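You operate a simulated robot arm through the tools that you are given. There is no shell and no other tool. Be economical: measure what you need, move in short steps, check, and stop when the job is done.

Carry out the task below with a simulated robot arm. There is one attempt and no reset: what you move stays moved.

## Task
Move the table lamp's plug to the strip's other socket so that the lamp lights up.
Fine: console and lamp knob off before the plug moves; console stays off; lamp on and lit at the end.

Only the result counts: the job must be done as asked and must still hold three seconds after the hand-in. Knocking over, shifting, dropping, spilling or breaking anything else fails it.

## Robot
A 7-joint arm with a two-finger parallel gripper, fixed in place. Base frame: the origin is at the foot of the arm, x ahead of it, y to its left, z up; the work surface is at about z = 808. Lengths are in mm, angles in degrees, forces in N, time in s.
With the tool pointing down near the work surface it reaches from about 480 to 920 mm from the base axis. Its first joint turns from -115.0 to 115.0 degrees. Payload 3.91 kg.
The TCP is the grasp point between the finger pads, 30 mm short of the fingertips. In the tool frame z runs along the fingers and y along their closing line. Largest opening 110 mm; finger width 20, thickness 10; the body of the gripper, 48 by 112 mm, starts 55 mm behind the TCP.
Orientation is that of the tool frame in the base frame, as a unit quaternion [x, y, z, w]. With the fingers straight down and closing along the base's y, the tool's x points along the base's -x, its y along +y and its z along -z.

## Interface
- The arm moves only by the tool apply_moves. Its argument "targets" is a list of rows, each a list of 3 entries, a list of its own where there are three numbers: the shift along the tool's x, y, z in mm, then the turn, a rotation vector about the tool's x, y, z in degrees, then the finger opening in mm, from 0 to 110. In form: [[[dx, dy, dz], [ax, ay, az], gripper], ...]. A call has 1 to 12 rows; each row is the pose to reach, as a shift and turn from the pose commanded when the call began, along the tool's axes at that moment. A row lasts 0.2 s, in which the tool goes at most 50 mm and 8.6 degrees; a call with a longer step from one row to the next is refused whole, and so is a gripper value outside its range. Where a pose cannot be reached the arm comes as near as it can. A force on the tool above 40 N (or 10 N above the force at the start of the call, whichever is more), or a blocked arm, ends the call early, and 0.2 s more pass. The fingers move at their own pace (about 153 mm/s each) and stop on an object; they squeeze with about 23 N. The grip force told is the motor's: it shows also when the fingers shut on nothing. Time passes only in rows, and 0.2 s behind the last, so rows that repeat a pose let the fingers close. It gives the time, the measured TCP pose, the force on the tool (base axes), the opening and the grip force at its end, in the units of the frame above (readings bear some noise), and new pictures: "views" is both (left out), scene, wrist or none.
- Cameras (640 x 400 px; columns grow to the right, rows downward): "scene" is fixed at [45.8, 499.1, 1536.5]; the picture's right is [-0.40, -0.92, 0.00], its down [-0.61, 0.27, -0.74] and it looks along [0.68, -0.30, -0.67] (base axes); focal length 319 px, centre (320, 200). "wrist" rides on the gripper at [-36, 0, -57] in the tool frame; the picture's right is [0.00, -1.00, 0.00], its down [0.97, 0.00, -0.24] and it looks along [0.24, 0.00, 0.97] (tool axes); focal length 218 px, centre (320, 200). There is no depth. A picture from a camera that has moved, and an enlarged one, comes with that camera's place and axes in the base frame and with its lens. The place of the scene camera against the robot may be out by one fixed shift of up to 12 mm in any direction.
- lift_body(by): slides the trunk up (or, below 0, down) by that many mm; the arm rides with it, the base frame stays. It gives what a move gives, with no picture.
- close_up(camera, box): a new picture of the part [left, top, right, bottom] of that camera's present view, enlarged. No time passes.
- sign_off(): hands the job in; it is judged then, once.

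Go step by step. Nothing tells you positions but the pictures and the camera data: compare them with the known pose of the tool, close in by small moves and look again before you grip or let go. The budget is 120 turns and 150 pictures, counting those below and the enlarged ones. Unless the task says otherwise, let go and move clear before handing in, and close with one line.

The tools are called after "Emit:" as name(argument=value, ...) on one line, values as JSON. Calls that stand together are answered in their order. apply_moves: Moves the arm, as the interface text tells. Its arguments: {"type":"object","properties":{"targets":{"type":"array","items":{"type":"array"}},"views":{"type":"string","enum":["both","scene","wrist","none"]}},"required":["targets"]} The other tools are called the same way: lift_body (by) slides the trunk up or down; close_up (camera, box) takes an enlarged picture of a part of a camera's view; sign_off () hands the job in.

At the start:

```text
t: 0.0
ee_pos: [586.9, 316.9, 1090.1]
ee_rot: [0.0, 1.0, -0.001, 0.001]
force: [0.5, 0.1, -1.2]
opening: 110.0
finger_force: 0.0
trunk travel left (down, up): [-725.0, 265.0]
```

scene: 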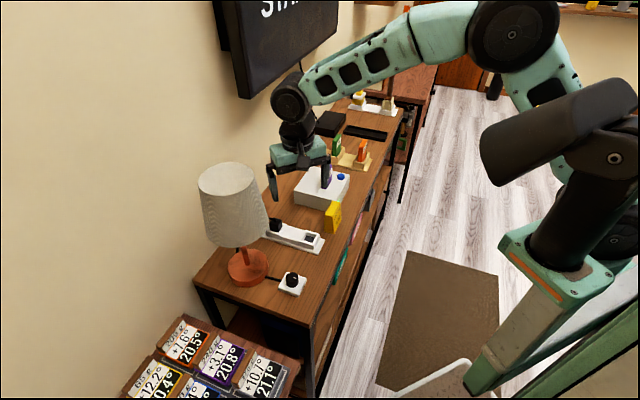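
wrist: 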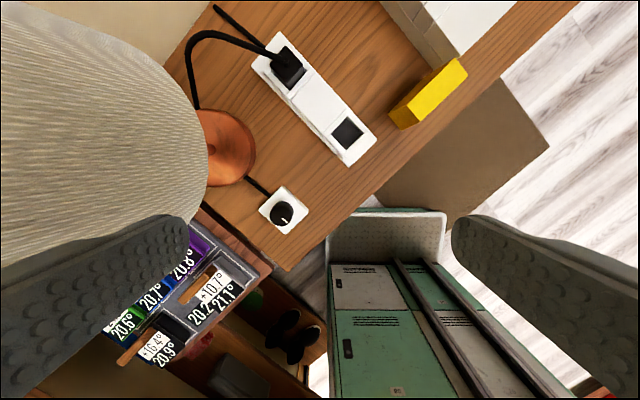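

I see the lamp, a power strip with one plug and one empty socket, a knob box, and a console with a blue button. I'll enlarge these first.

Emit:
close_up(camera="scene", box=[230, 140, 390, 300])

Emit:
close_up(camera="wrist", box=[180, 0, 500, 260])

Emit:
close_up(camera="scene", box=[290, 80, 430, 200])

```text
2.50 times, centred on (310, 220) of scene
camera zoom: at [45.8, 499.1, 1536.5], right [-0.4, -0.92, 0.0], down [-0.61, 0.27, -0.74], along [0.68, -0.3, -0.67], focal length 798 px, centre (345, 150)
```

zoom: 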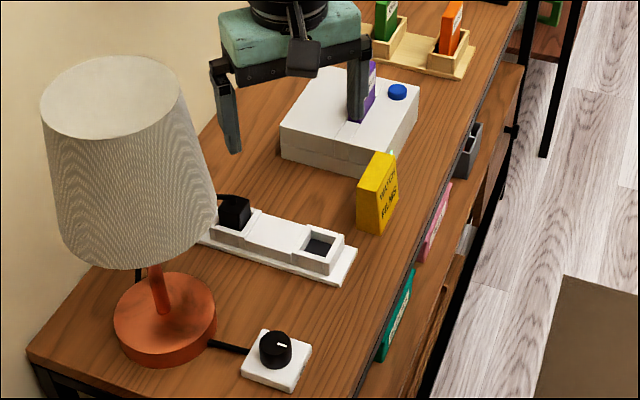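

```text
1.54 times, centred on (340, 130) of wrist
camera zoom: at [623.9, 317.7, 1145.5], right [0.0, -1.0, 0.0], down [-0.97, 0.0, 0.24], along [-0.24, 0.0, -0.97], focal length 336 px, centre (289, 308)
```

zoom: 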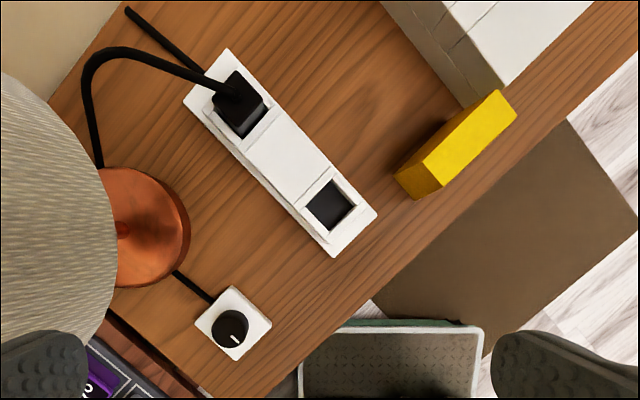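

```text
3.33 times, centred on (360, 140) of scene
camera zoom: at [45.8, 499.1, 1536.5], right [-0.4, -0.92, 0.0], down [-0.61, 0.27, -0.74], along [0.68, -0.3, -0.67], focal length 1064 px, centre (187, 400)
```

zoom: 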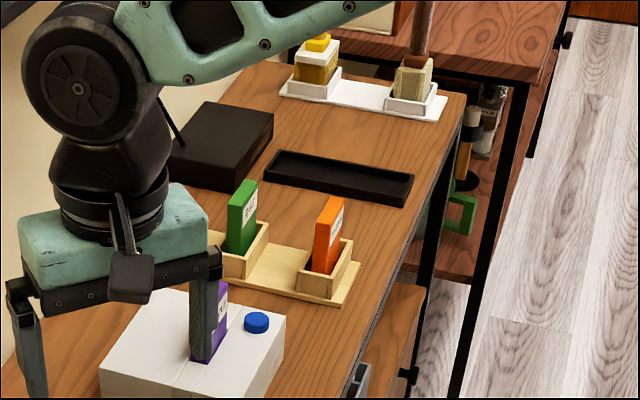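

The furniture stands at about 45° to the base. Next I check the screen and the knob.

Emit:
close_up(camera="scene", box=[210, 0, 350, 100])

Emit:
close_up(camera="scene", box=[270, 260, 320, 300])

Emit:
close_up(camera="wrist", box=[240, 170, 330, 250])

Emit:
close_up(camera="wrist", box=[240, 20, 400, 170])

Emit:
close_up(camera="scene", box=[300, 150, 360, 210])

```text
4.00 times, centred on (280, 50) of scene
camera zoom: at [45.8, 499.1, 1536.5], right [-0.4, -0.92, 0.0], down [-0.61, 0.27, -0.74], along [0.68, -0.3, -0.67], focal length 1277 px, centre (480, 800)
```

zoom: 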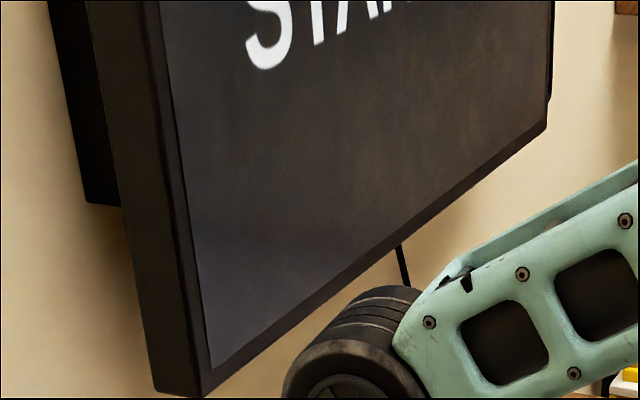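

```text
10.00 times, centred on (295, 280) of scene
camera zoom: at [45.8, 499.1, 1536.5], right [-0.4, -0.92, 0.0], down [-0.61, 0.27, -0.74], along [0.68, -0.3, -0.67], focal length 3192 px, centre (570, -600)
```

zoom: 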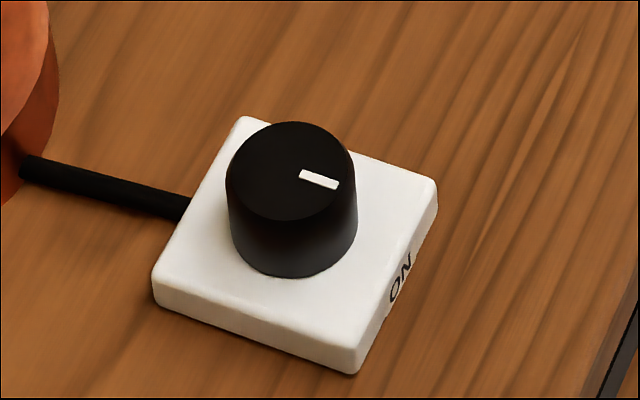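

```text
5.00 times, centred on (285, 210) of wrist
camera zoom: at [623.9, 317.7, 1145.5], right [0.0, -1.0, 0.0], down [-0.97, 0.0, 0.24], along [-0.24, 0.0, -0.97], focal length 1091 px, centre (495, 150)
```

zoom: 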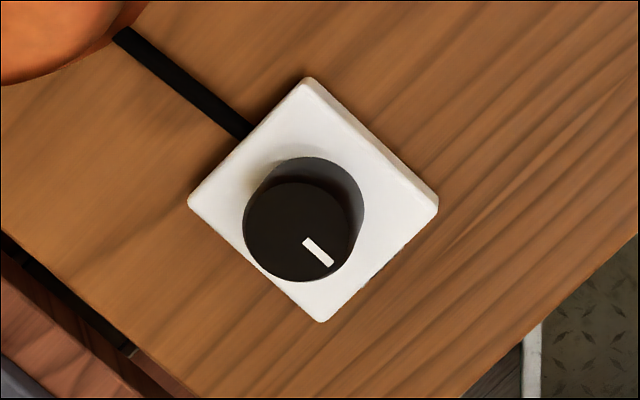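

```text
2.67 times, centred on (320, 95) of wrist
camera zoom: at [623.9, 317.7, 1145.5], right [0.0, -1.0, 0.0], down [-0.97, 0.0, 0.24], along [-0.24, 0.0, -0.97], focal length 582 px, centre (320, 480)
```

zoom: 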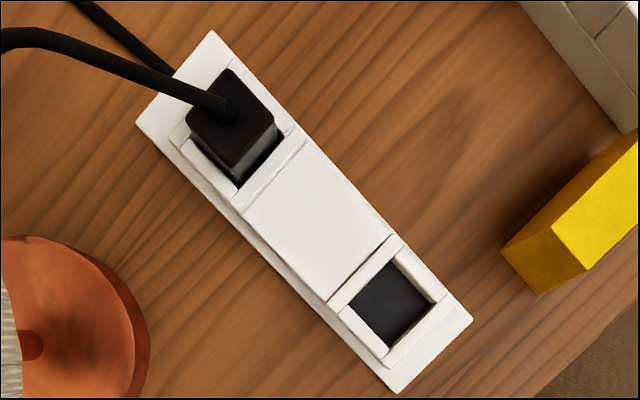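

```text
6.67 times, centred on (330, 180) of scene
camera zoom: at [45.8, 499.1, 1536.5], right [-0.4, -0.92, 0.0], down [-0.61, 0.27, -0.74], along [0.68, -0.3, -0.67], focal length 2128 px, centre (253, 333)
```

zoom: 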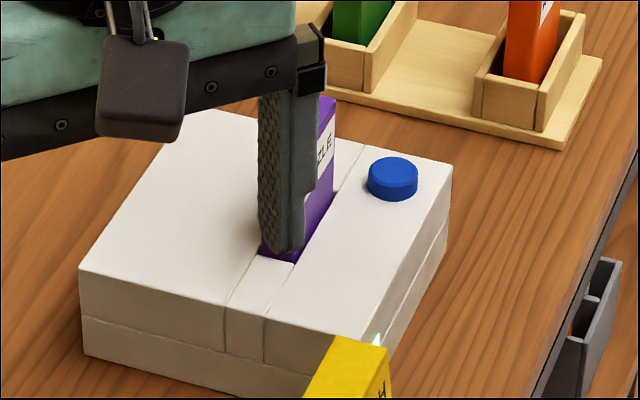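

The pointer faces the room side, where "ON" is printed, so the lamp knob reads on while the lamp is dark. The console is on too (the TV text and a green LED). I'll move above the console's blue button, keeping high.

Emit:
apply_moves(targets=[[[-28, -33, 0], [0, 0, 0], 110], [[-56, -66, 0], [0, 0, 0], 80], [[-84, -100, 0], [0, 0, 0], 40], [[-112, -134, 0], [0, 0, 0], 10], [[-140, -168, 0], [0, 0, 0], 0], [[-163, -200, 0], [0, 0, 0], 0]])

```text
t: 1.4
ee_pos: [747.0, 113.5, 1090.5]
ee_rot: [0.001, 1.0, 0.0, 0.001]
force: [0.0, 1.7, -0.1]
opening: 0.0
finger_force: 23.1
trunk travel left (down, up): [-725.0, 265.0]
camera wrist: at [785.4, 114.3, 1147.0], right [0.0, -1.0, 0.0], down [-0.97, 0.0, 0.24], along [-0.24, 0.0, -0.97], focal length 218 px, centre (320, 200)
```

scene: 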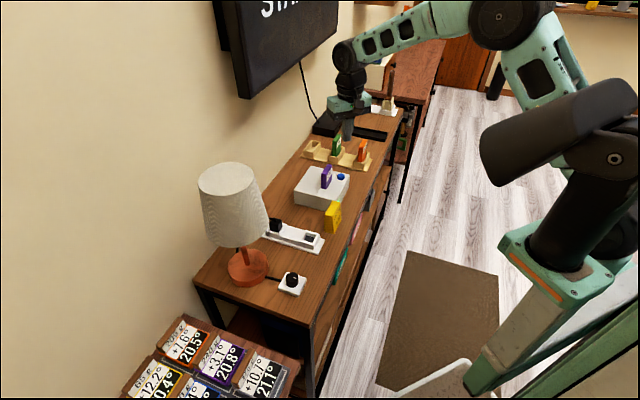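
wrist: 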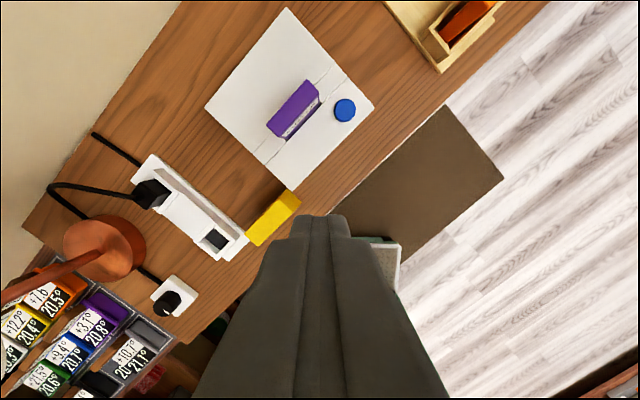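

The button triangulates to about (829, 82, 850). I'll go above it with closed fingers and check.

Emit:
apply_moves(targets=[[[-41, -16, 0], [0, 0, 0], 0], [[-82, -31, 0], [0, 0, 0], 0], [[-82, -31, 40], [0, 0, 0], 0], [[-82, -31, 80], [0, 0, 0], 0], [[-82, -31, 120], [0, 0, 0], 0], [[-82, -31, 150], [0, 0, 0], 0], [[-82, -31, 165], [0, 0, 0], 0]])

Emit:
close_up(camera="scene", box=[280, 120, 400, 220])

```text
t: 3.0
ee_pos: [833.7, 82.5, 925.3]
ee_rot: [0.0, 1.0, 0.001, 0.002]
force: [-0.2, -0.4, -0.4]
opening: 0.1
finger_force: 22.4
trunk travel left (down, up): [-725.0, 265.0]
camera wrist: at [869.3, 83.5, 982.0], right [0.0, -1.0, 0.0], down [-0.97, 0.0, 0.24], along [-0.24, 0.0, -0.97], focal length 218 px, centre (320, 200)
```

scene: 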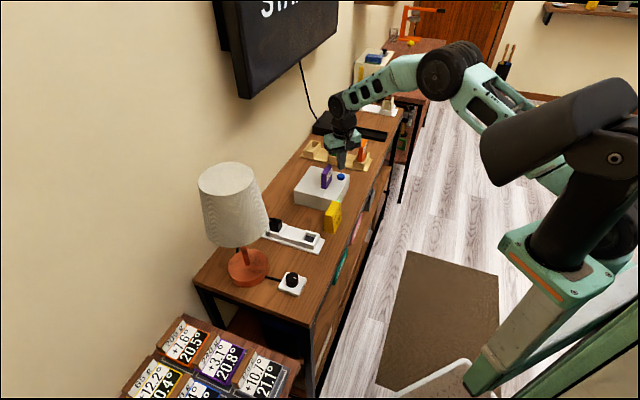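
wrist: 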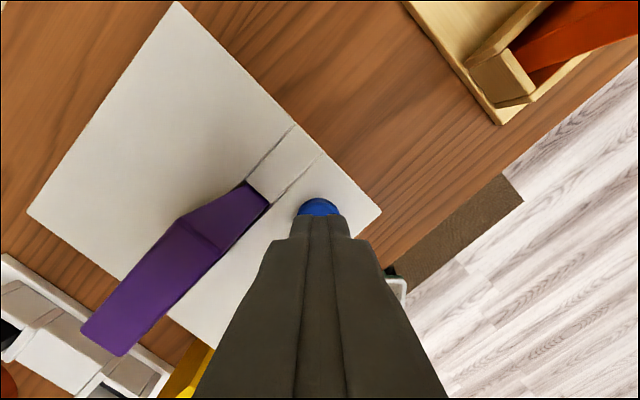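

```text
4.00 times, centred on (340, 170) of scene
camera zoom: at [45.8, 499.1, 1536.5], right [-0.4, -0.92, 0.0], down [-0.61, 0.27, -0.74], along [0.68, -0.3, -0.67], focal length 1277 px, centre (240, 320)
```

zoom: 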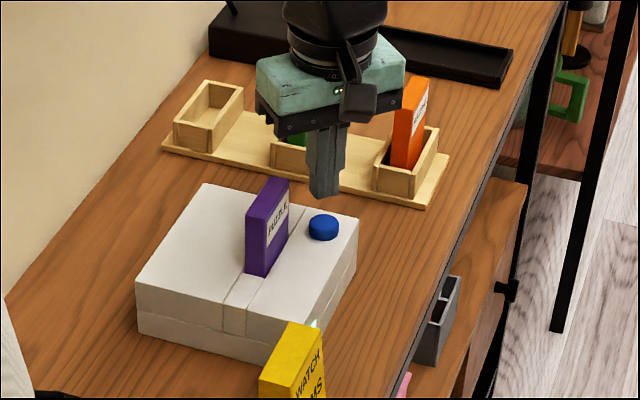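

The button sits slightly closer to the base than the fingers, at about x 826. I'll shift and press gently in small steps.

Emit:
apply_moves(targets=[[[8, 0, 10], [0, 0, 0], 0], [[8, 0, 20], [0, 0, 0], 0], [[8, 0, 26], [0, 0, 0], 0]])

Emit:
close_up(camera="scene", box=[300, 130, 380, 200])

```text
t: 3.8
ee_pos: [825.6, 82.6, 900.3]
ee_rot: [0.0, 1.0, 0.0, 0.001]
force: [-0.1, 0.8, 1.1]
opening: 0.3
finger_force: 22.8
trunk travel left (down, up): [-725.0, 265.0]
camera wrist: at [862.0, 83.7, 956.3], right [0.0, -1.0, 0.0], down [-0.97, 0.0, 0.24], along [-0.24, 0.0, -0.97], focal length 218 px, centre (320, 200)
```

scene: 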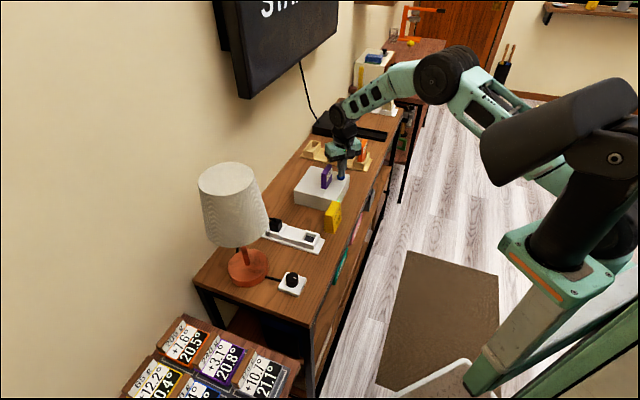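
wrist: 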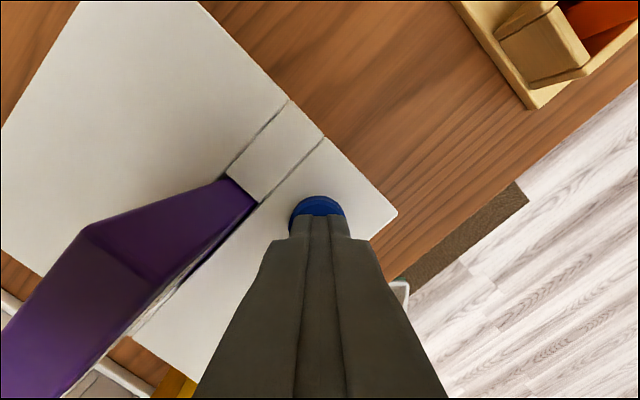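

```text
5.71 times, centred on (340, 165) of scene
camera zoom: at [45.8, 499.1, 1536.5], right [-0.4, -0.92, 0.0], down [-0.61, 0.27, -0.74], along [0.68, -0.3, -0.67], focal length 1824 px, centre (206, 400)
```

zoom: 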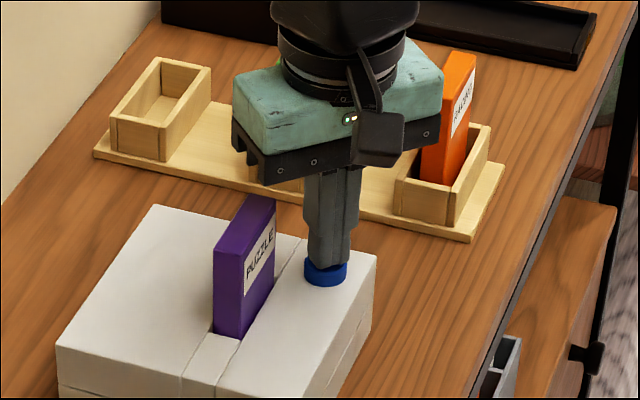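

The fingertips are centred just above the button. Pressing down slowly, watching the force.

Emit:
apply_moves(targets=[[[0, 0, 2], [0, 0, 0], 0], [[0, 0, 4], [0, 0, 0], 0], [[0, 0, 6], [0, 0, 0], 0], [[0, 0, 8], [0, 0, 0], 0], [[0, 0, 10], [0, 0, 0], 0]], views="scene")

```text
t: 5.0
ee_pos: [825.5, 82.5, 891.9]
ee_rot: [0.0, 1.0, 0.002, 0.003]
force: [2.3, -1.2, 17.8]
opening: 0.2
finger_force: 23.2
trunk travel left (down, up): [-725.0, 265.0]
```

scene: 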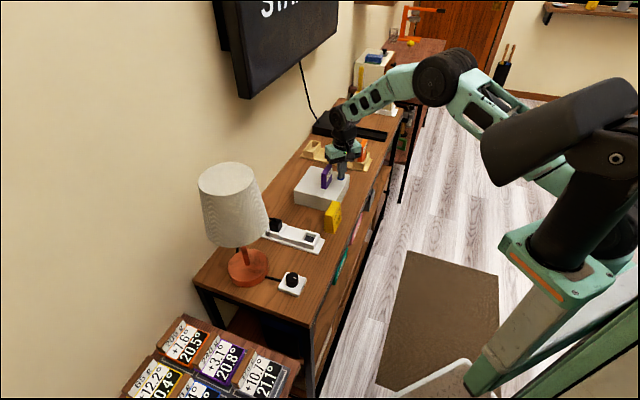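

Contact was made with 18 N. I'll check the TV and the LED before pressing further.

Emit:
close_up(camera="scene", box=[210, 0, 350, 100])

Emit:
close_up(camera="scene", box=[310, 160, 370, 210])

```text
4.00 times, centred on (280, 50) of scene
camera zoom: at [45.8, 499.1, 1536.5], right [-0.4, -0.92, 0.0], down [-0.61, 0.27, -0.74], along [0.68, -0.3, -0.67], focal length 1277 px, centre (480, 800)
```

zoom: 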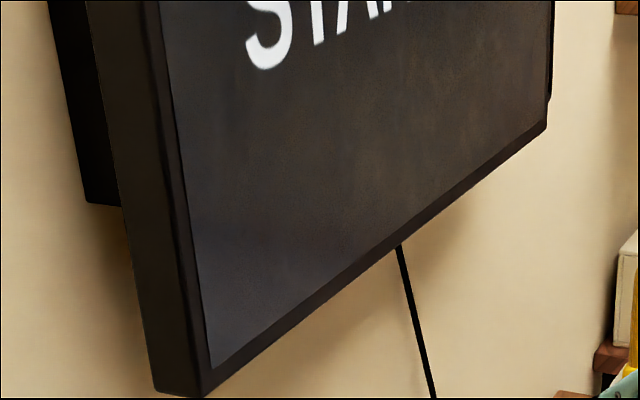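

```text
8.00 times, centred on (340, 185) of scene
camera zoom: at [45.8, 499.1, 1536.5], right [-0.4, -0.92, 0.0], down [-0.61, 0.27, -0.74], along [0.68, -0.3, -0.67], focal length 2554 px, centre (160, 320)
```

zoom: 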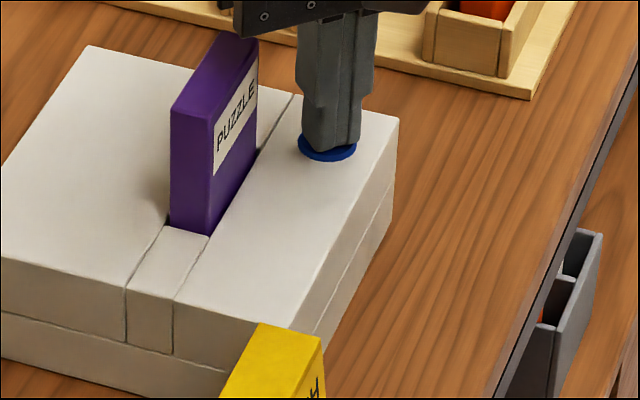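

The green LED next to the yellow cartridge is now dark. I'll release the button and recheck that it stays off.

Emit:
apply_moves(targets=[[[0, 0, -10], [0, 0, 0], 0], [[0, 0, -50], [0, 0, 0], 0], [[0, 0, -100], [0, 0, 0], 0], [[0, 0, -150], [0, 0, 0], 0]], views="wrist")

Emit:
close_up(camera="scene", box=[310, 160, 370, 210])

Emit:
close_up(camera="scene", box=[210, 0, 350, 100])

```text
t: 6.0
ee_pos: [825.0, 85.1, 1040.8]
ee_rot: [0.0, 1.0, 0.001, 0.0]
force: [0.5, 0.3, -1.1]
opening: 0.0
finger_force: 22.8
trunk travel left (down, up): [-725.0, 265.0]
camera wrist: at [861.5, 85.1, 1097.0], right [0.0, -1.0, 0.0], down [-0.97, 0.0, 0.24], along [-0.24, 0.0, -0.97], focal length 218 px, centre (320, 200)
```

wrist: 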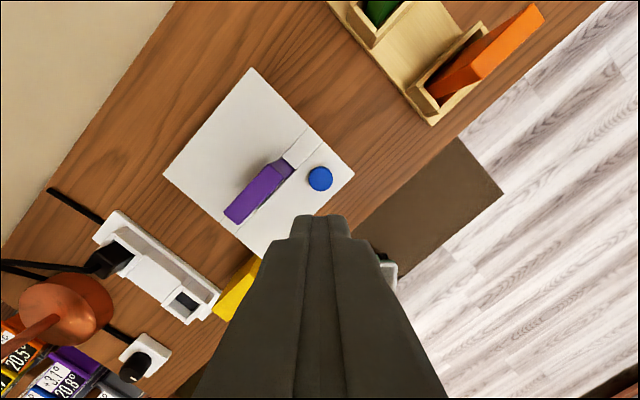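

```text
8.00 times, centred on (340, 185) of scene
camera zoom: at [45.8, 499.1, 1536.5], right [-0.4, -0.92, 0.0], down [-0.61, 0.27, -0.74], along [0.68, -0.3, -0.67], focal length 2554 px, centre (160, 320)
```

zoom: 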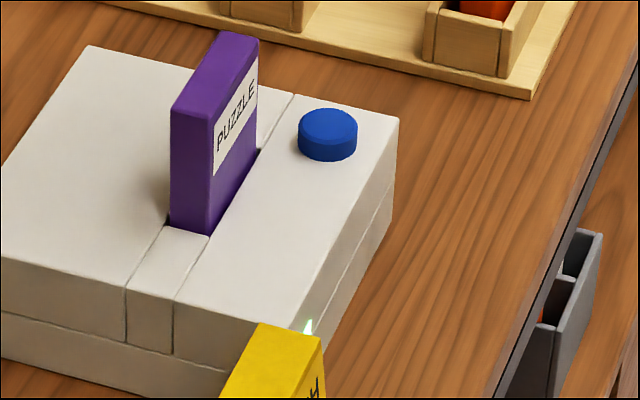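

```text
4.00 times, centred on (280, 50) of scene
camera zoom: at [45.8, 499.1, 1536.5], right [-0.4, -0.92, 0.0], down [-0.61, 0.27, -0.74], along [0.68, -0.3, -0.67], focal length 1277 px, centre (480, 800)
```

zoom: 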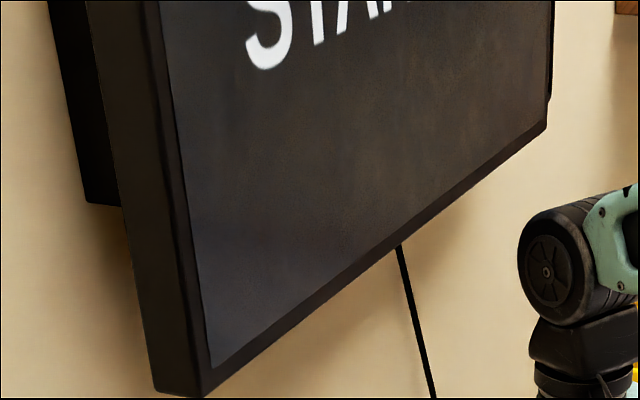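

The LED is green again after release, so either it blinks, it toggled twice, or a longer press is needed. I'll watch it over some time.

Emit:
apply_moves(targets=[[[0, 0, 0], [0, 0, 0], 0], [[0, 0, 0], [0, 0, 0], 0]], views="none")

Emit:
close_up(camera="scene", box=[310, 160, 370, 210])

Emit:
apply_moves(targets=[[[0, 0, 0], [0, 0, 0], 0], [[0, 0, 0], [0, 0, 0], 0], [[0, 0, 0], [0, 0, 0], 0]], views="none")

Emit:
close_up(camera="scene", box=[310, 160, 370, 210])

```text
t: 6.6
ee_pos: [824.8, 83.7, 1041.2]
ee_rot: [0.0, 1.0, 0.001, 0.002]
force: [-0.2, 0.1, -0.6]
opening: 0.2
finger_force: 22.6
trunk travel left (down, up): [-725.0, 265.0]
```

```text
8.00 times, centred on (340, 185) of scene
camera zoom: at [45.8, 499.1, 1536.5], right [-0.4, -0.92, 0.0], down [-0.61, 0.27, -0.74], along [0.68, -0.3, -0.67], focal length 2554 px, centre (160, 320)
```

zoom: 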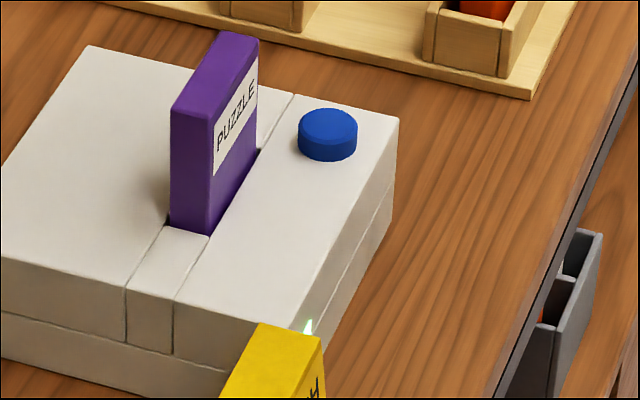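

```text
t: 7.4
ee_pos: [823.6, 85.0, 1040.9]
ee_rot: [0.0, 1.0, 0.001, 0.0]
force: [-0.2, -0.5, 0.7]
opening: 0.1
finger_force: 22.7
trunk travel left (down, up): [-725.0, 265.0]
```

```text
8.00 times, centred on (340, 185) of scene
camera zoom: at [45.8, 499.1, 1536.5], right [-0.4, -0.92, 0.0], down [-0.61, 0.27, -0.74], along [0.68, -0.3, -0.67], focal length 2554 px, centre (160, 320)
```

zoom: 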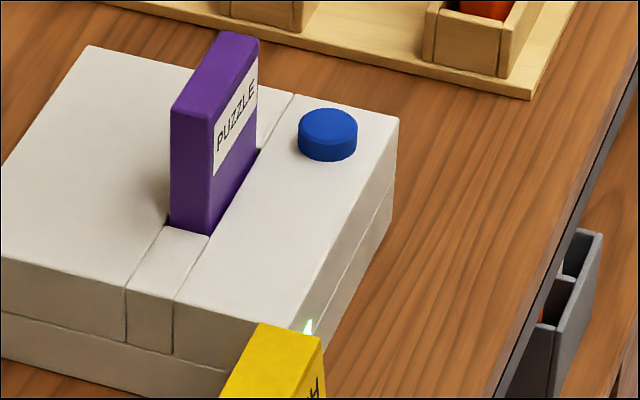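

The LED stays steadily green, so the console is on again. I'll press again in stages, checking the LED at each depth, to learn how the switch behaves.

Emit:
apply_moves(targets=[[[0, 0, 50], [0, 0, 0], 0], [[0, 0, 100], [0, 0, 0], 0], [[0, 0, 135], [0, 0, 0], 0], [[0, 0, 145], [0, 0, 0], 0]], views="none")

Emit:
close_up(camera="scene", box=[310, 160, 370, 210])

Emit:
apply_moves(targets=[[[0, 0, 3], [0, 0, 0], 0], [[0, 0, 6], [0, 0, 0], 0]], views="none")

Emit:
close_up(camera="scene", box=[310, 160, 370, 210])

```text
t: 8.4
ee_pos: [826.3, 82.7, 897.1]
ee_rot: [0.0, 1.0, 0.002, 0.002]
force: [1.1, 0.5, 4.2]
opening: 0.1
finger_force: 23.3
trunk travel left (down, up): [-725.0, 265.0]
```

```text
8.00 times, centred on (340, 185) of scene
camera zoom: at [45.8, 499.1, 1536.5], right [-0.4, -0.92, 0.0], down [-0.61, 0.27, -0.74], along [0.68, -0.3, -0.67], focal length 2554 px, centre (160, 320)
```

zoom: 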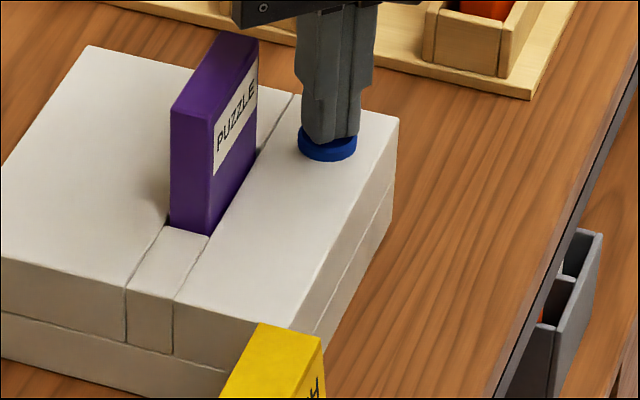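

```text
t: 9.0
ee_pos: [825.3, 84.3, 891.5]
ee_rot: [-0.001, 1.0, 0.002, 0.004]
force: [1.4, 2.4, 19.6]
opening: 0.0
finger_force: 23.5
trunk travel left (down, up): [-725.0, 265.0]
```

```text
8.00 times, centred on (340, 185) of scene
camera zoom: at [45.8, 499.1, 1536.5], right [-0.4, -0.92, 0.0], down [-0.61, 0.27, -0.74], along [0.68, -0.3, -0.67], focal length 2554 px, centre (160, 320)
```

zoom: 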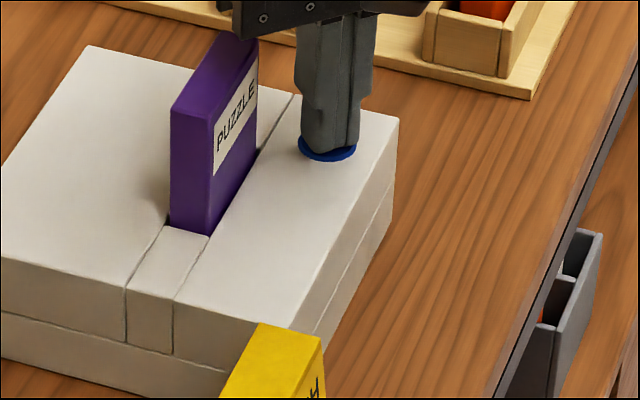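

The LED goes out with a light press. Now I release slowly and look at each stage.

Emit:
apply_moves(targets=[[[0, 0, -2], [0, 0, 0], 0], [[0, 0, -4], [0, 0, 0], 0]], views="none")

Emit:
close_up(camera="scene", box=[310, 160, 370, 210])

Emit:
apply_moves(targets=[[[0, 0, -2], [0, 0, 0], 0], [[0, 0, -4], [0, 0, 0], 0], [[0, 0, -6], [0, 0, 0], 0], [[0, 0, -8], [0, 0, 0], 0]], views="none")

Emit:
close_up(camera="scene", box=[310, 160, 370, 210])

```text
t: 9.6
ee_pos: [825.4, 84.1, 892.5]
ee_rot: [0.001, 1.0, 0.002, 0.002]
force: [5.3, 5.2, 14.5]
opening: 0.0
finger_force: 23.4
trunk travel left (down, up): [-725.0, 265.0]
```

```text
8.00 times, centred on (340, 185) of scene
camera zoom: at [45.8, 499.1, 1536.5], right [-0.4, -0.92, 0.0], down [-0.61, 0.27, -0.74], along [0.68, -0.3, -0.67], focal length 2554 px, centre (160, 320)
```

zoom: 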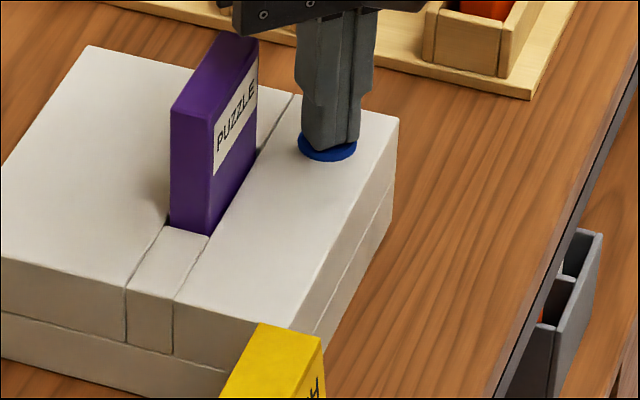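

```text
t: 10.6
ee_pos: [823.1, 80.1, 898.9]
ee_rot: [0.0, 1.0, 0.0, 0.0]
force: [-0.9, 0.2, 1.0]
opening: 0.1
finger_force: 23.7
trunk travel left (down, up): [-725.0, 265.0]
```

```text
8.00 times, centred on (340, 185) of scene
camera zoom: at [45.8, 499.1, 1536.5], right [-0.4, -0.92, 0.0], down [-0.61, 0.27, -0.74], along [0.68, -0.3, -0.67], focal length 2554 px, centre (160, 320)
```

zoom: 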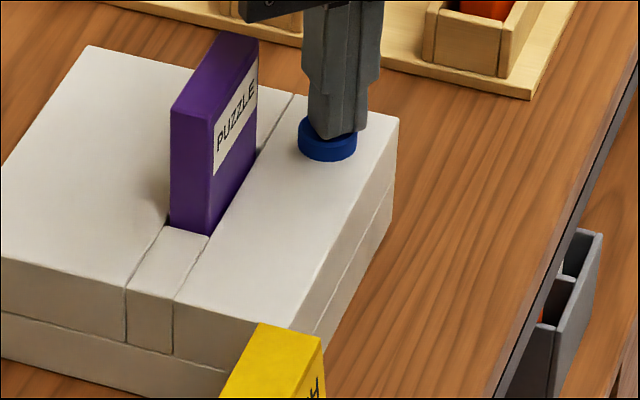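

The LED is still off after releasing. Backing off slowly and checking again.

Emit:
apply_moves(targets=[[[0, 0, -4], [0, 0, 0], 0], [[0, 0, -14], [0, 0, 0], 0], [[0, 0, -30], [0, 0, 0], 0]], views="none")

Emit:
close_up(camera="scene", box=[310, 160, 370, 210])

Emit:
apply_moves(targets=[[[0, 0, -40], [0, 0, 0], 0], [[0, 0, -80], [0, 0, 0], 0], [[0, 0, -120], [0, 0, 0], 0], [[0, 0, -140], [0, 0, 0], 0]], views="none")

Emit:
close_up(camera="scene", box=[310, 160, 370, 210])

Emit:
close_up(camera="scene", box=[210, 0, 350, 100])

```text
t: 11.4
ee_pos: [824.9, 81.9, 929.2]
ee_rot: [0.0, 1.0, 0.001, 0.001]
force: [0.2, 0.1, 0.8]
opening: 0.0
finger_force: 23.1
trunk travel left (down, up): [-725.0, 265.0]
```

```text
8.00 times, centred on (340, 185) of scene
camera zoom: at [45.8, 499.1, 1536.5], right [-0.4, -0.92, 0.0], down [-0.61, 0.27, -0.74], along [0.68, -0.3, -0.67], focal length 2554 px, centre (160, 320)
```

zoom: 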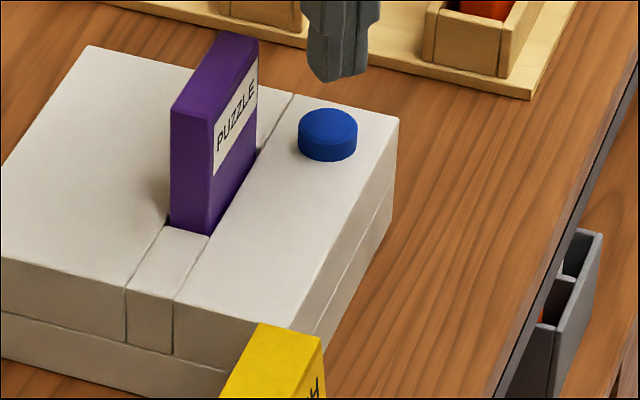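

```text
t: 12.4
ee_pos: [825.8, 81.7, 1069.5]
ee_rot: [0.0, 1.0, 0.001, 0.0]
force: [-0.5, 0.2, 0.8]
opening: 0.1
finger_force: 22.7
trunk travel left (down, up): [-725.0, 265.0]
```

```text
8.00 times, centred on (340, 185) of scene
camera zoom: at [45.8, 499.1, 1536.5], right [-0.4, -0.92, 0.0], down [-0.61, 0.27, -0.74], along [0.68, -0.3, -0.67], focal length 2554 px, centre (160, 320)
```

zoom: 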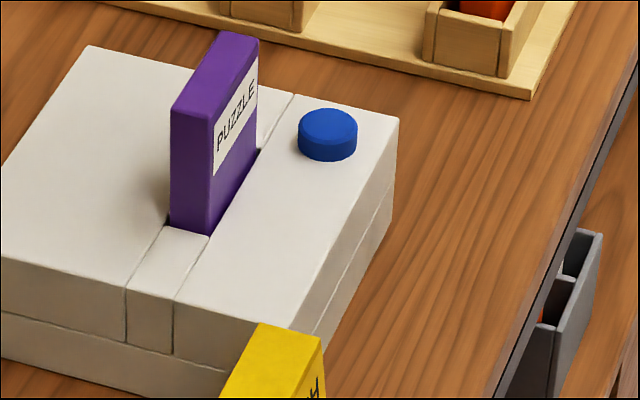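

```text
4.00 times, centred on (280, 50) of scene
camera zoom: at [45.8, 499.1, 1536.5], right [-0.4, -0.92, 0.0], down [-0.61, 0.27, -0.74], along [0.68, -0.3, -0.67], focal length 1277 px, centre (480, 800)
```

zoom: 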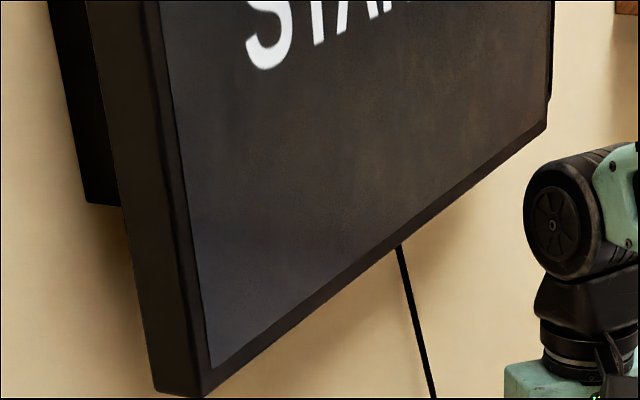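

The console LED now stays off. Next I'll move high to the knob area to see the knob's labels.

Emit:
apply_moves(targets=[[[36, 25, 0], [0, 0, 0], 0], [[72, 50, 0], [0, 0, 0], 0], [[108, 75, 0], [0, 0, 0], 0], [[144, 100, 0], [0, 0, 0], 0], [[180, 125, 0], [0, 0, 0], 0], [[216, 150, 0], [0, 0, 0], 0], [[252, 175, 0], [0, 0, 0], 0], [[288, 200, 10], [0, 0, 0], 0], [[322, 225, 20], [0, 0, 0], 0], [[355, 248, 40], [0, 0, 0], 0]])

Emit:
close_up(camera="wrist", box=[200, 60, 400, 200])

```text
t: 14.6
ee_pos: [469.7, 328.8, 1029.4]
ee_rot: [0.001, 1.0, 0.002, 0.001]
force: [0.0, -0.6, 0.3]
opening: 0.0
finger_force: 23.4
trunk travel left (down, up): [-725.0, 265.0]
camera wrist: at [505.4, 329.8, 1086.3], right [0.0, -1.0, 0.0], down [-0.97, 0.0, 0.24], along [-0.24, 0.0, -0.97], focal length 218 px, centre (320, 200)
```

scene: 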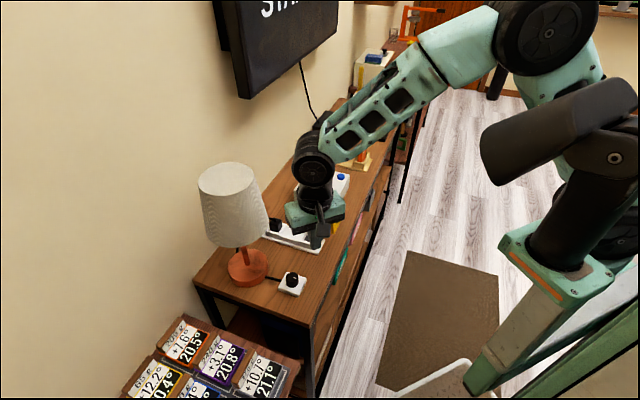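
wrist: 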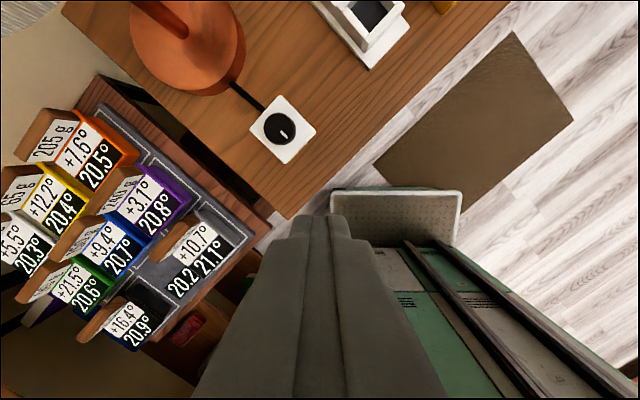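

```text
2.86 times, centred on (300, 130) of wrist
camera zoom: at [505.4, 329.8, 1086.3], right [0.0, -1.0, 0.0], down [-0.97, 0.0, 0.24], along [-0.24, 0.0, -0.97], focal length 624 px, centre (377, 400)
```

zoom: 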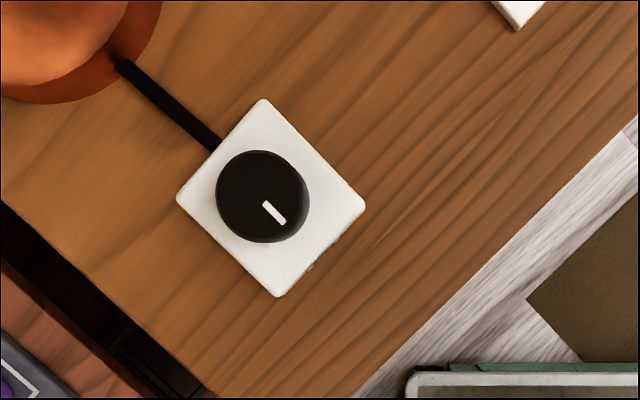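

The knob centre triangulates to (525, 376, 832) and its pointer faces the room side, at "ON". I'll look at its other faces for an OFF mark from the far side.

Emit:
apply_moves(targets=[[[-43, -11, 0], [0, 0, 0], 40], [[-86, -22, 0], [0, 0, 0], 80], [[-129, -33, 10], [0, 0, 0], 110], [[-172, -44, 40], [0, 0, 0], 110], [[-172, -44, 60], [0, 0, 0], 110]], views="wrist")

Emit:
close_up(camera="wrist", box=[190, 240, 290, 340])

```text
refused: row 4 steps farther than a row can; nothing moved
```

```text
4.00 times, centred on (240, 290) of wrist
camera zoom: at [505.4, 329.8, 1086.3], right [0.0, -1.0, 0.0], down [-0.97, 0.0, 0.24], along [-0.24, 0.0, -0.97], focal length 873 px, centre (640, -160)
```

zoom: 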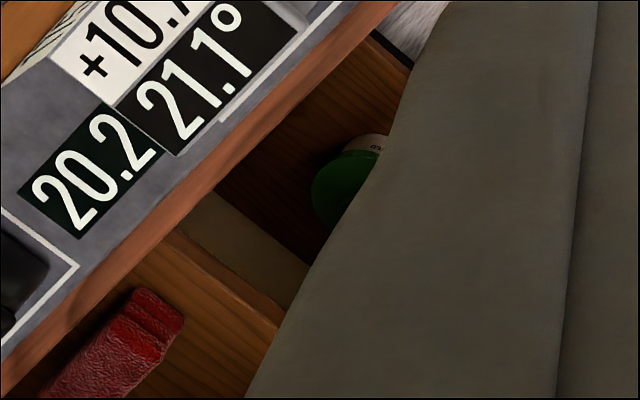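

That move was refused because one step was too long. Repeating it with shorter steps.

Emit:
apply_moves(targets=[[[-43, -11, 0], [0, 0, 0], 40], [[-86, -22, 0], [0, 0, 0], 80], [[-129, -33, 10], [0, 0, 0], 110], [[-160, -44, 30], [0, 0, 0], 110], [[-172, -44, 60], [0, 0, 0], 110]], views="wrist")

Emit:
close_up(camera="wrist", box=[190, 240, 290, 340])

```text
t: 15.8
ee_pos: [641.2, 284.7, 970.1]
ee_rot: [-0.001, 1.0, 0.002, 0.002]
force: [-0.6, 0.7, 0.3]
opening: 110.0
finger_force: 0.0
trunk travel left (down, up): [-725.0, 265.0]
camera wrist: at [678.3, 285.8, 1026.7], right [0.0, -1.0, 0.0], down [-0.97, 0.0, 0.24], along [-0.24, 0.0, -0.97], focal length 218 px, centre (320, 200)
```

wrist: 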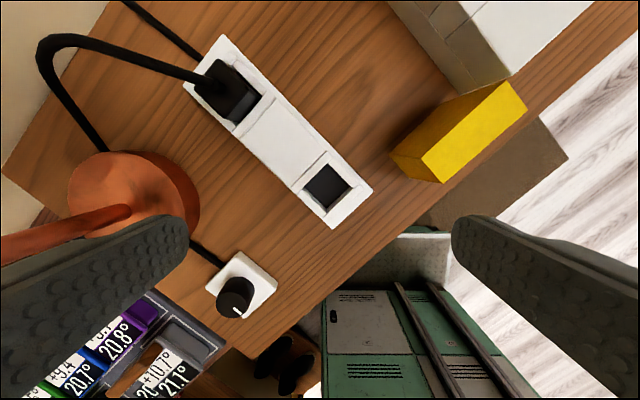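

```text
4.00 times, centred on (240, 290) of wrist
camera zoom: at [678.3, 285.8, 1026.7], right [0.0, -1.0, 0.0], down [-0.97, 0.0, 0.24], along [-0.24, 0.0, -0.97], focal length 873 px, centre (640, -160)
```

zoom: 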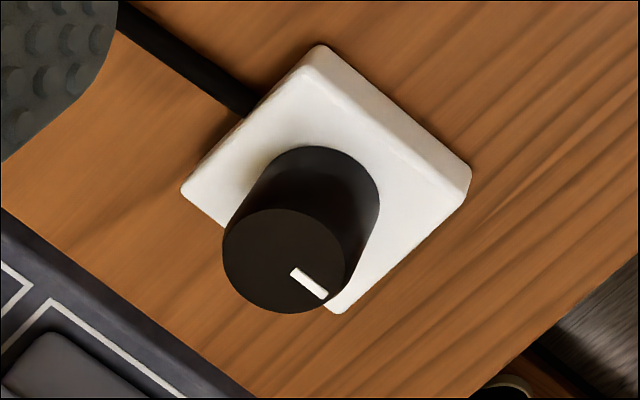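

Only "ON" is marked, so off is away from it. The shade is close to the knob, so I'll grip with the closing line parallel to the cabinet and tilt the tool top away from the lamp. I move to a pre-pose with yaw first.

Emit:
apply_moves(targets=[[[25, 10, 0], [0, 0, -7.5], 110], [[50, 20, 0], [0, 0, -15], 110], [[75, 30, 0], [0, 0, -22.5], 100], [[100, 40, 0], [0, 0, -30], 80], [[125, 51, 0], [0, 0, -37.5], 70], [[146, 61, 0], [0, 0, -45], 70]], views="none")

Emit:
apply_moves(targets=[[[0, 0, 0], [0, -8.3, 0], 70], [[0, 0, 10], [0, -16.6, 0], 70], [[0, 0, 29], [0, -25, 0], 70]])

```text
t: 17.2
ee_pos: [494.5, 347.5, 971.2]
ee_rot: [-0.383, 0.924, 0.0, 0.001]
force: [1.2, -0.6, 0.4]
opening: 70.2
finger_force: 0.1
trunk travel left (down, up): [-725.0, 265.0]
```

```text
t: 18.0
ee_pos: [496.0, 345.9, 942.1]
ee_rot: [-0.373, 0.901, 0.083, 0.203]
force: [0.5, 0.4, 0.9]
opening: 69.8
finger_force: 0.1
trunk travel left (down, up): [-725.0, 265.0]
camera wrist: at [501.7, 353.1, 1007.7], right [0.71, -0.71, 0.0], down [-0.69, -0.69, -0.2], along [0.14, 0.14, -0.98], focal length 218 px, centre (320, 200)
```

scene: 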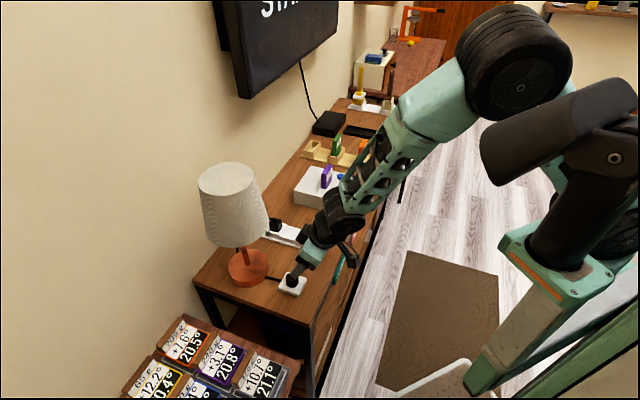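
wrist: 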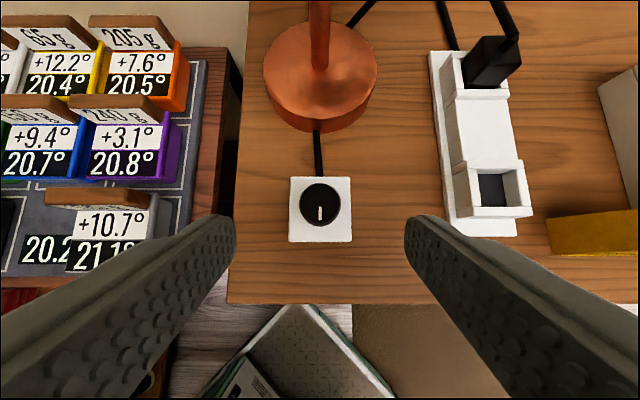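

The knob is nicely centred between the fingers. I'll approach along the tool axis most of the way.

Emit:
apply_moves(targets=[[[3, 0.5, 25], [0, 0, 0], 70], [[6, 0.5, 50], [0, 0, 0], 70], [[10, 0.5, 76], [0, 0, 0], 60]])

Emit:
close_up(camera="scene", box=[200, 160, 360, 300])

```text
t: 18.8
ee_pos: [511.7, 365.2, 866.4]
ee_rot: [-0.374, 0.902, 0.084, 0.201]
force: [0.2, 0.1, 0.2]
opening: 60.0
finger_force: 0.1
trunk travel left (down, up): [-725.0, 265.0]
camera wrist: at [518.4, 372.5, 933.5], right [0.71, -0.71, 0.0], down [-0.69, -0.69, -0.2], along [0.14, 0.14, -0.98], focal length 218 px, centre (320, 200)
```

scene: 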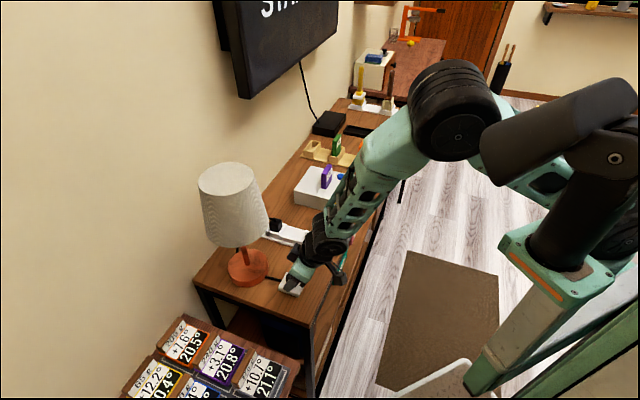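
wrist: 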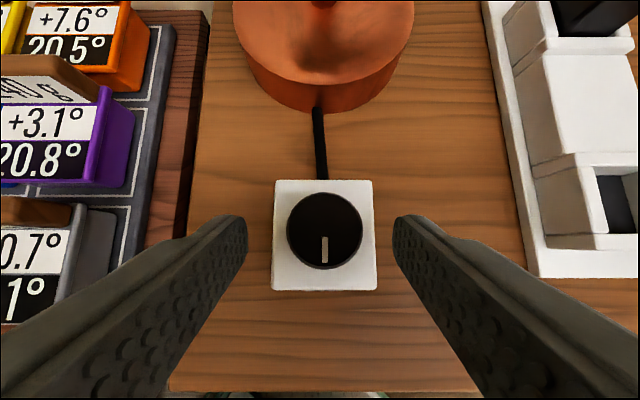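

```text
2.86 times, centred on (280, 230) of scene
camera zoom: at [45.8, 499.1, 1536.5], right [-0.4, -0.92, 0.0], down [-0.61, 0.27, -0.74], along [0.68, -0.3, -0.67], focal length 912 px, centre (434, 114)
```

zoom: 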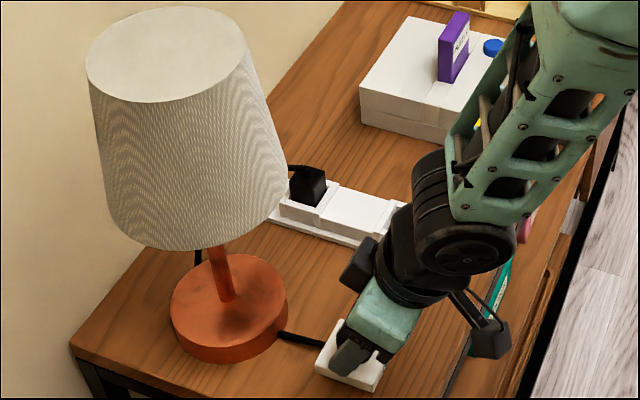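

There is plenty of clearance from the shade. Lowering to the knob, centring 2 mm, and closing.

Emit:
apply_moves(targets=[[[0.5, -2, 8], [0, 0, 0], 60], [[1, -2, 16], [0, 0, 0], 60], [[1, -2, 16], [0, 0, 0], 30], [[1, -2, 16], [0, 0, 0], 15], [[1, -2, 16], [0, 0, 0], 15]], views="wrist")

```text
t: 20.0
ee_pos: [515.8, 367.5, 853.5]
ee_rot: [-0.374, 0.901, 0.083, 0.202]
force: [-4.0, 6.1, -2.8]
opening: 34.0
finger_force: 44.5
trunk travel left (down, up): [-725.0, 265.0]
camera wrist: at [523.5, 374.8, 919.5], right [0.71, -0.71, 0.0], down [-0.69, -0.69, -0.2], along [0.14, 0.14, -0.98], focal length 218 px, centre (320, 200)
```

wrist: 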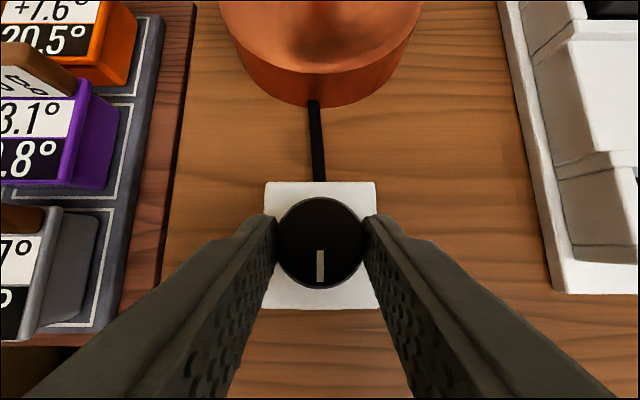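

The knob is held. I'll try twisting it counter-clockwise by 24° about its vertical axis.

Emit:
apply_moves(targets=[[[0, -1.7, 0], [-3.38, 0, -7.25], 15], [[-0.2, -3.4, 0.1], [-6.76, 0, -14.5], 15], [[-0.6, -5, 0.3], [-10.14, 0, -21.74], 15], [[-0.6, -5, 0.3], [-10.14, 0, -21.74], 15]], views="wrist")

```text
t: 21.0
ee_pos: [520.3, 363.7, 852.7]
ee_rot: [-0.554, 0.803, 0.123, 0.18]
force: [-10.9, 8.4, 2.2]
opening: 33.5
finger_force: 44.8
trunk travel left (down, up): [-725.0, 265.0]
camera wrist: at [523.4, 373.8, 919.6], right [0.93, -0.35, 0.0], down [-0.35, -0.92, -0.2], along [0.07, 0.18, -0.98], focal length 218 px, centre (320, 200)
```

wrist: 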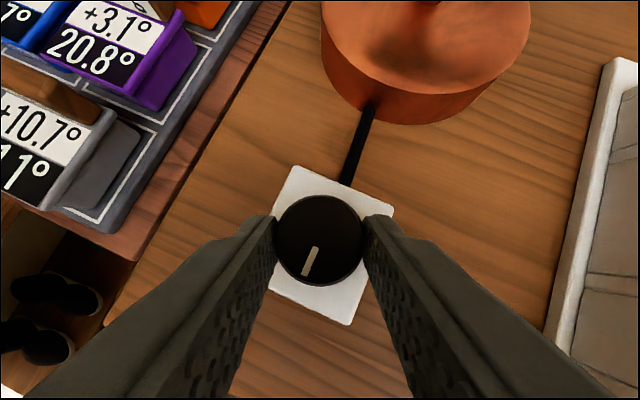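

The knob did not follow, so that direction is at its end stop. I'll turn clockwise past the start, to −30°.

Emit:
apply_moves(targets=[[[0.2, 1.7, 0], [3.38, 0, 7.25], 15], [[0.4, 3.4, 0], [6.76, 0, 14.5], 15], [[0.6, 5, 0], [10.14, 0, 21.74], 15]], views="none")

Emit:
apply_moves(targets=[[[0.1, 1.7, 0], [3.38, 0, 7.25], 15], [[0.2, 3.4, 0], [6.76, 0, 14.5], 15], [[0.6, 5, 0], [10.14, 0, 21.74], 15], [[0.6, 5, 0], [10.14, 0, 21.74], 15]], views="wrist")

```text
t: 21.8
ee_pos: [517.1, 366.5, 853.7]
ee_rot: [-0.373, 0.901, 0.085, 0.203]
force: [-4.3, 16.7, 1.9]
opening: 33.5
finger_force: 44.7
trunk travel left (down, up): [-725.0, 265.0]
```

```text
t: 22.8
ee_pos: [514.2, 371.0, 853.9]
ee_rot: [-0.176, 0.959, 0.042, 0.216]
force: [6.1, 24.6, 5.5]
opening: 33.4
finger_force: 44.9
trunk travel left (down, up): [-725.0, 265.0]
camera wrist: at [522.2, 374.1, 919.6], right [0.36, -0.93, 0.0], down [-0.92, -0.35, -0.2], along [0.19, 0.08, -0.98], focal length 218 px, centre (320, 200)
```

wrist: 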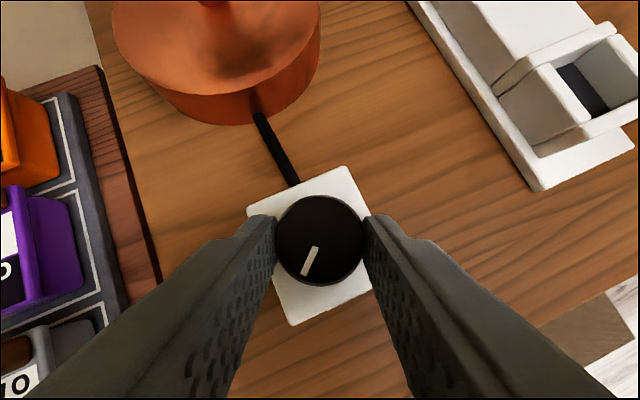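

Clockwise works: the knob has turned about 45° with the grip. I'll release and look for where it and its plate stand.

Emit:
apply_moves(targets=[[[0, 0, 0], [0, 0, 0], 60], [[0, 0, 0], [0, 0, 0], 60]], views="wrist")

```text
t: 23.4
ee_pos: [512.0, 368.0, 852.7]
ee_rot: [-0.177, 0.96, 0.039, 0.213]
force: [0.8, -0.6, 1.4]
opening: 60.0
finger_force: 0.1
trunk travel left (down, up): [-725.0, 265.0]
camera wrist: at [521.0, 371.2, 917.8], right [0.36, -0.93, 0.0], down [-0.92, -0.35, -0.19], along [0.18, 0.07, -0.98], focal length 218 px, centre (320, 200)
```

wrist: 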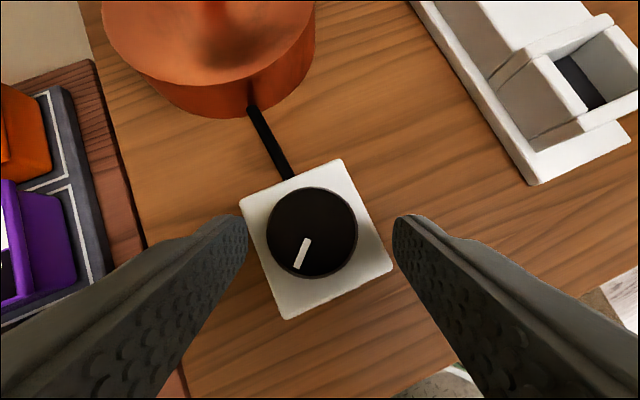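

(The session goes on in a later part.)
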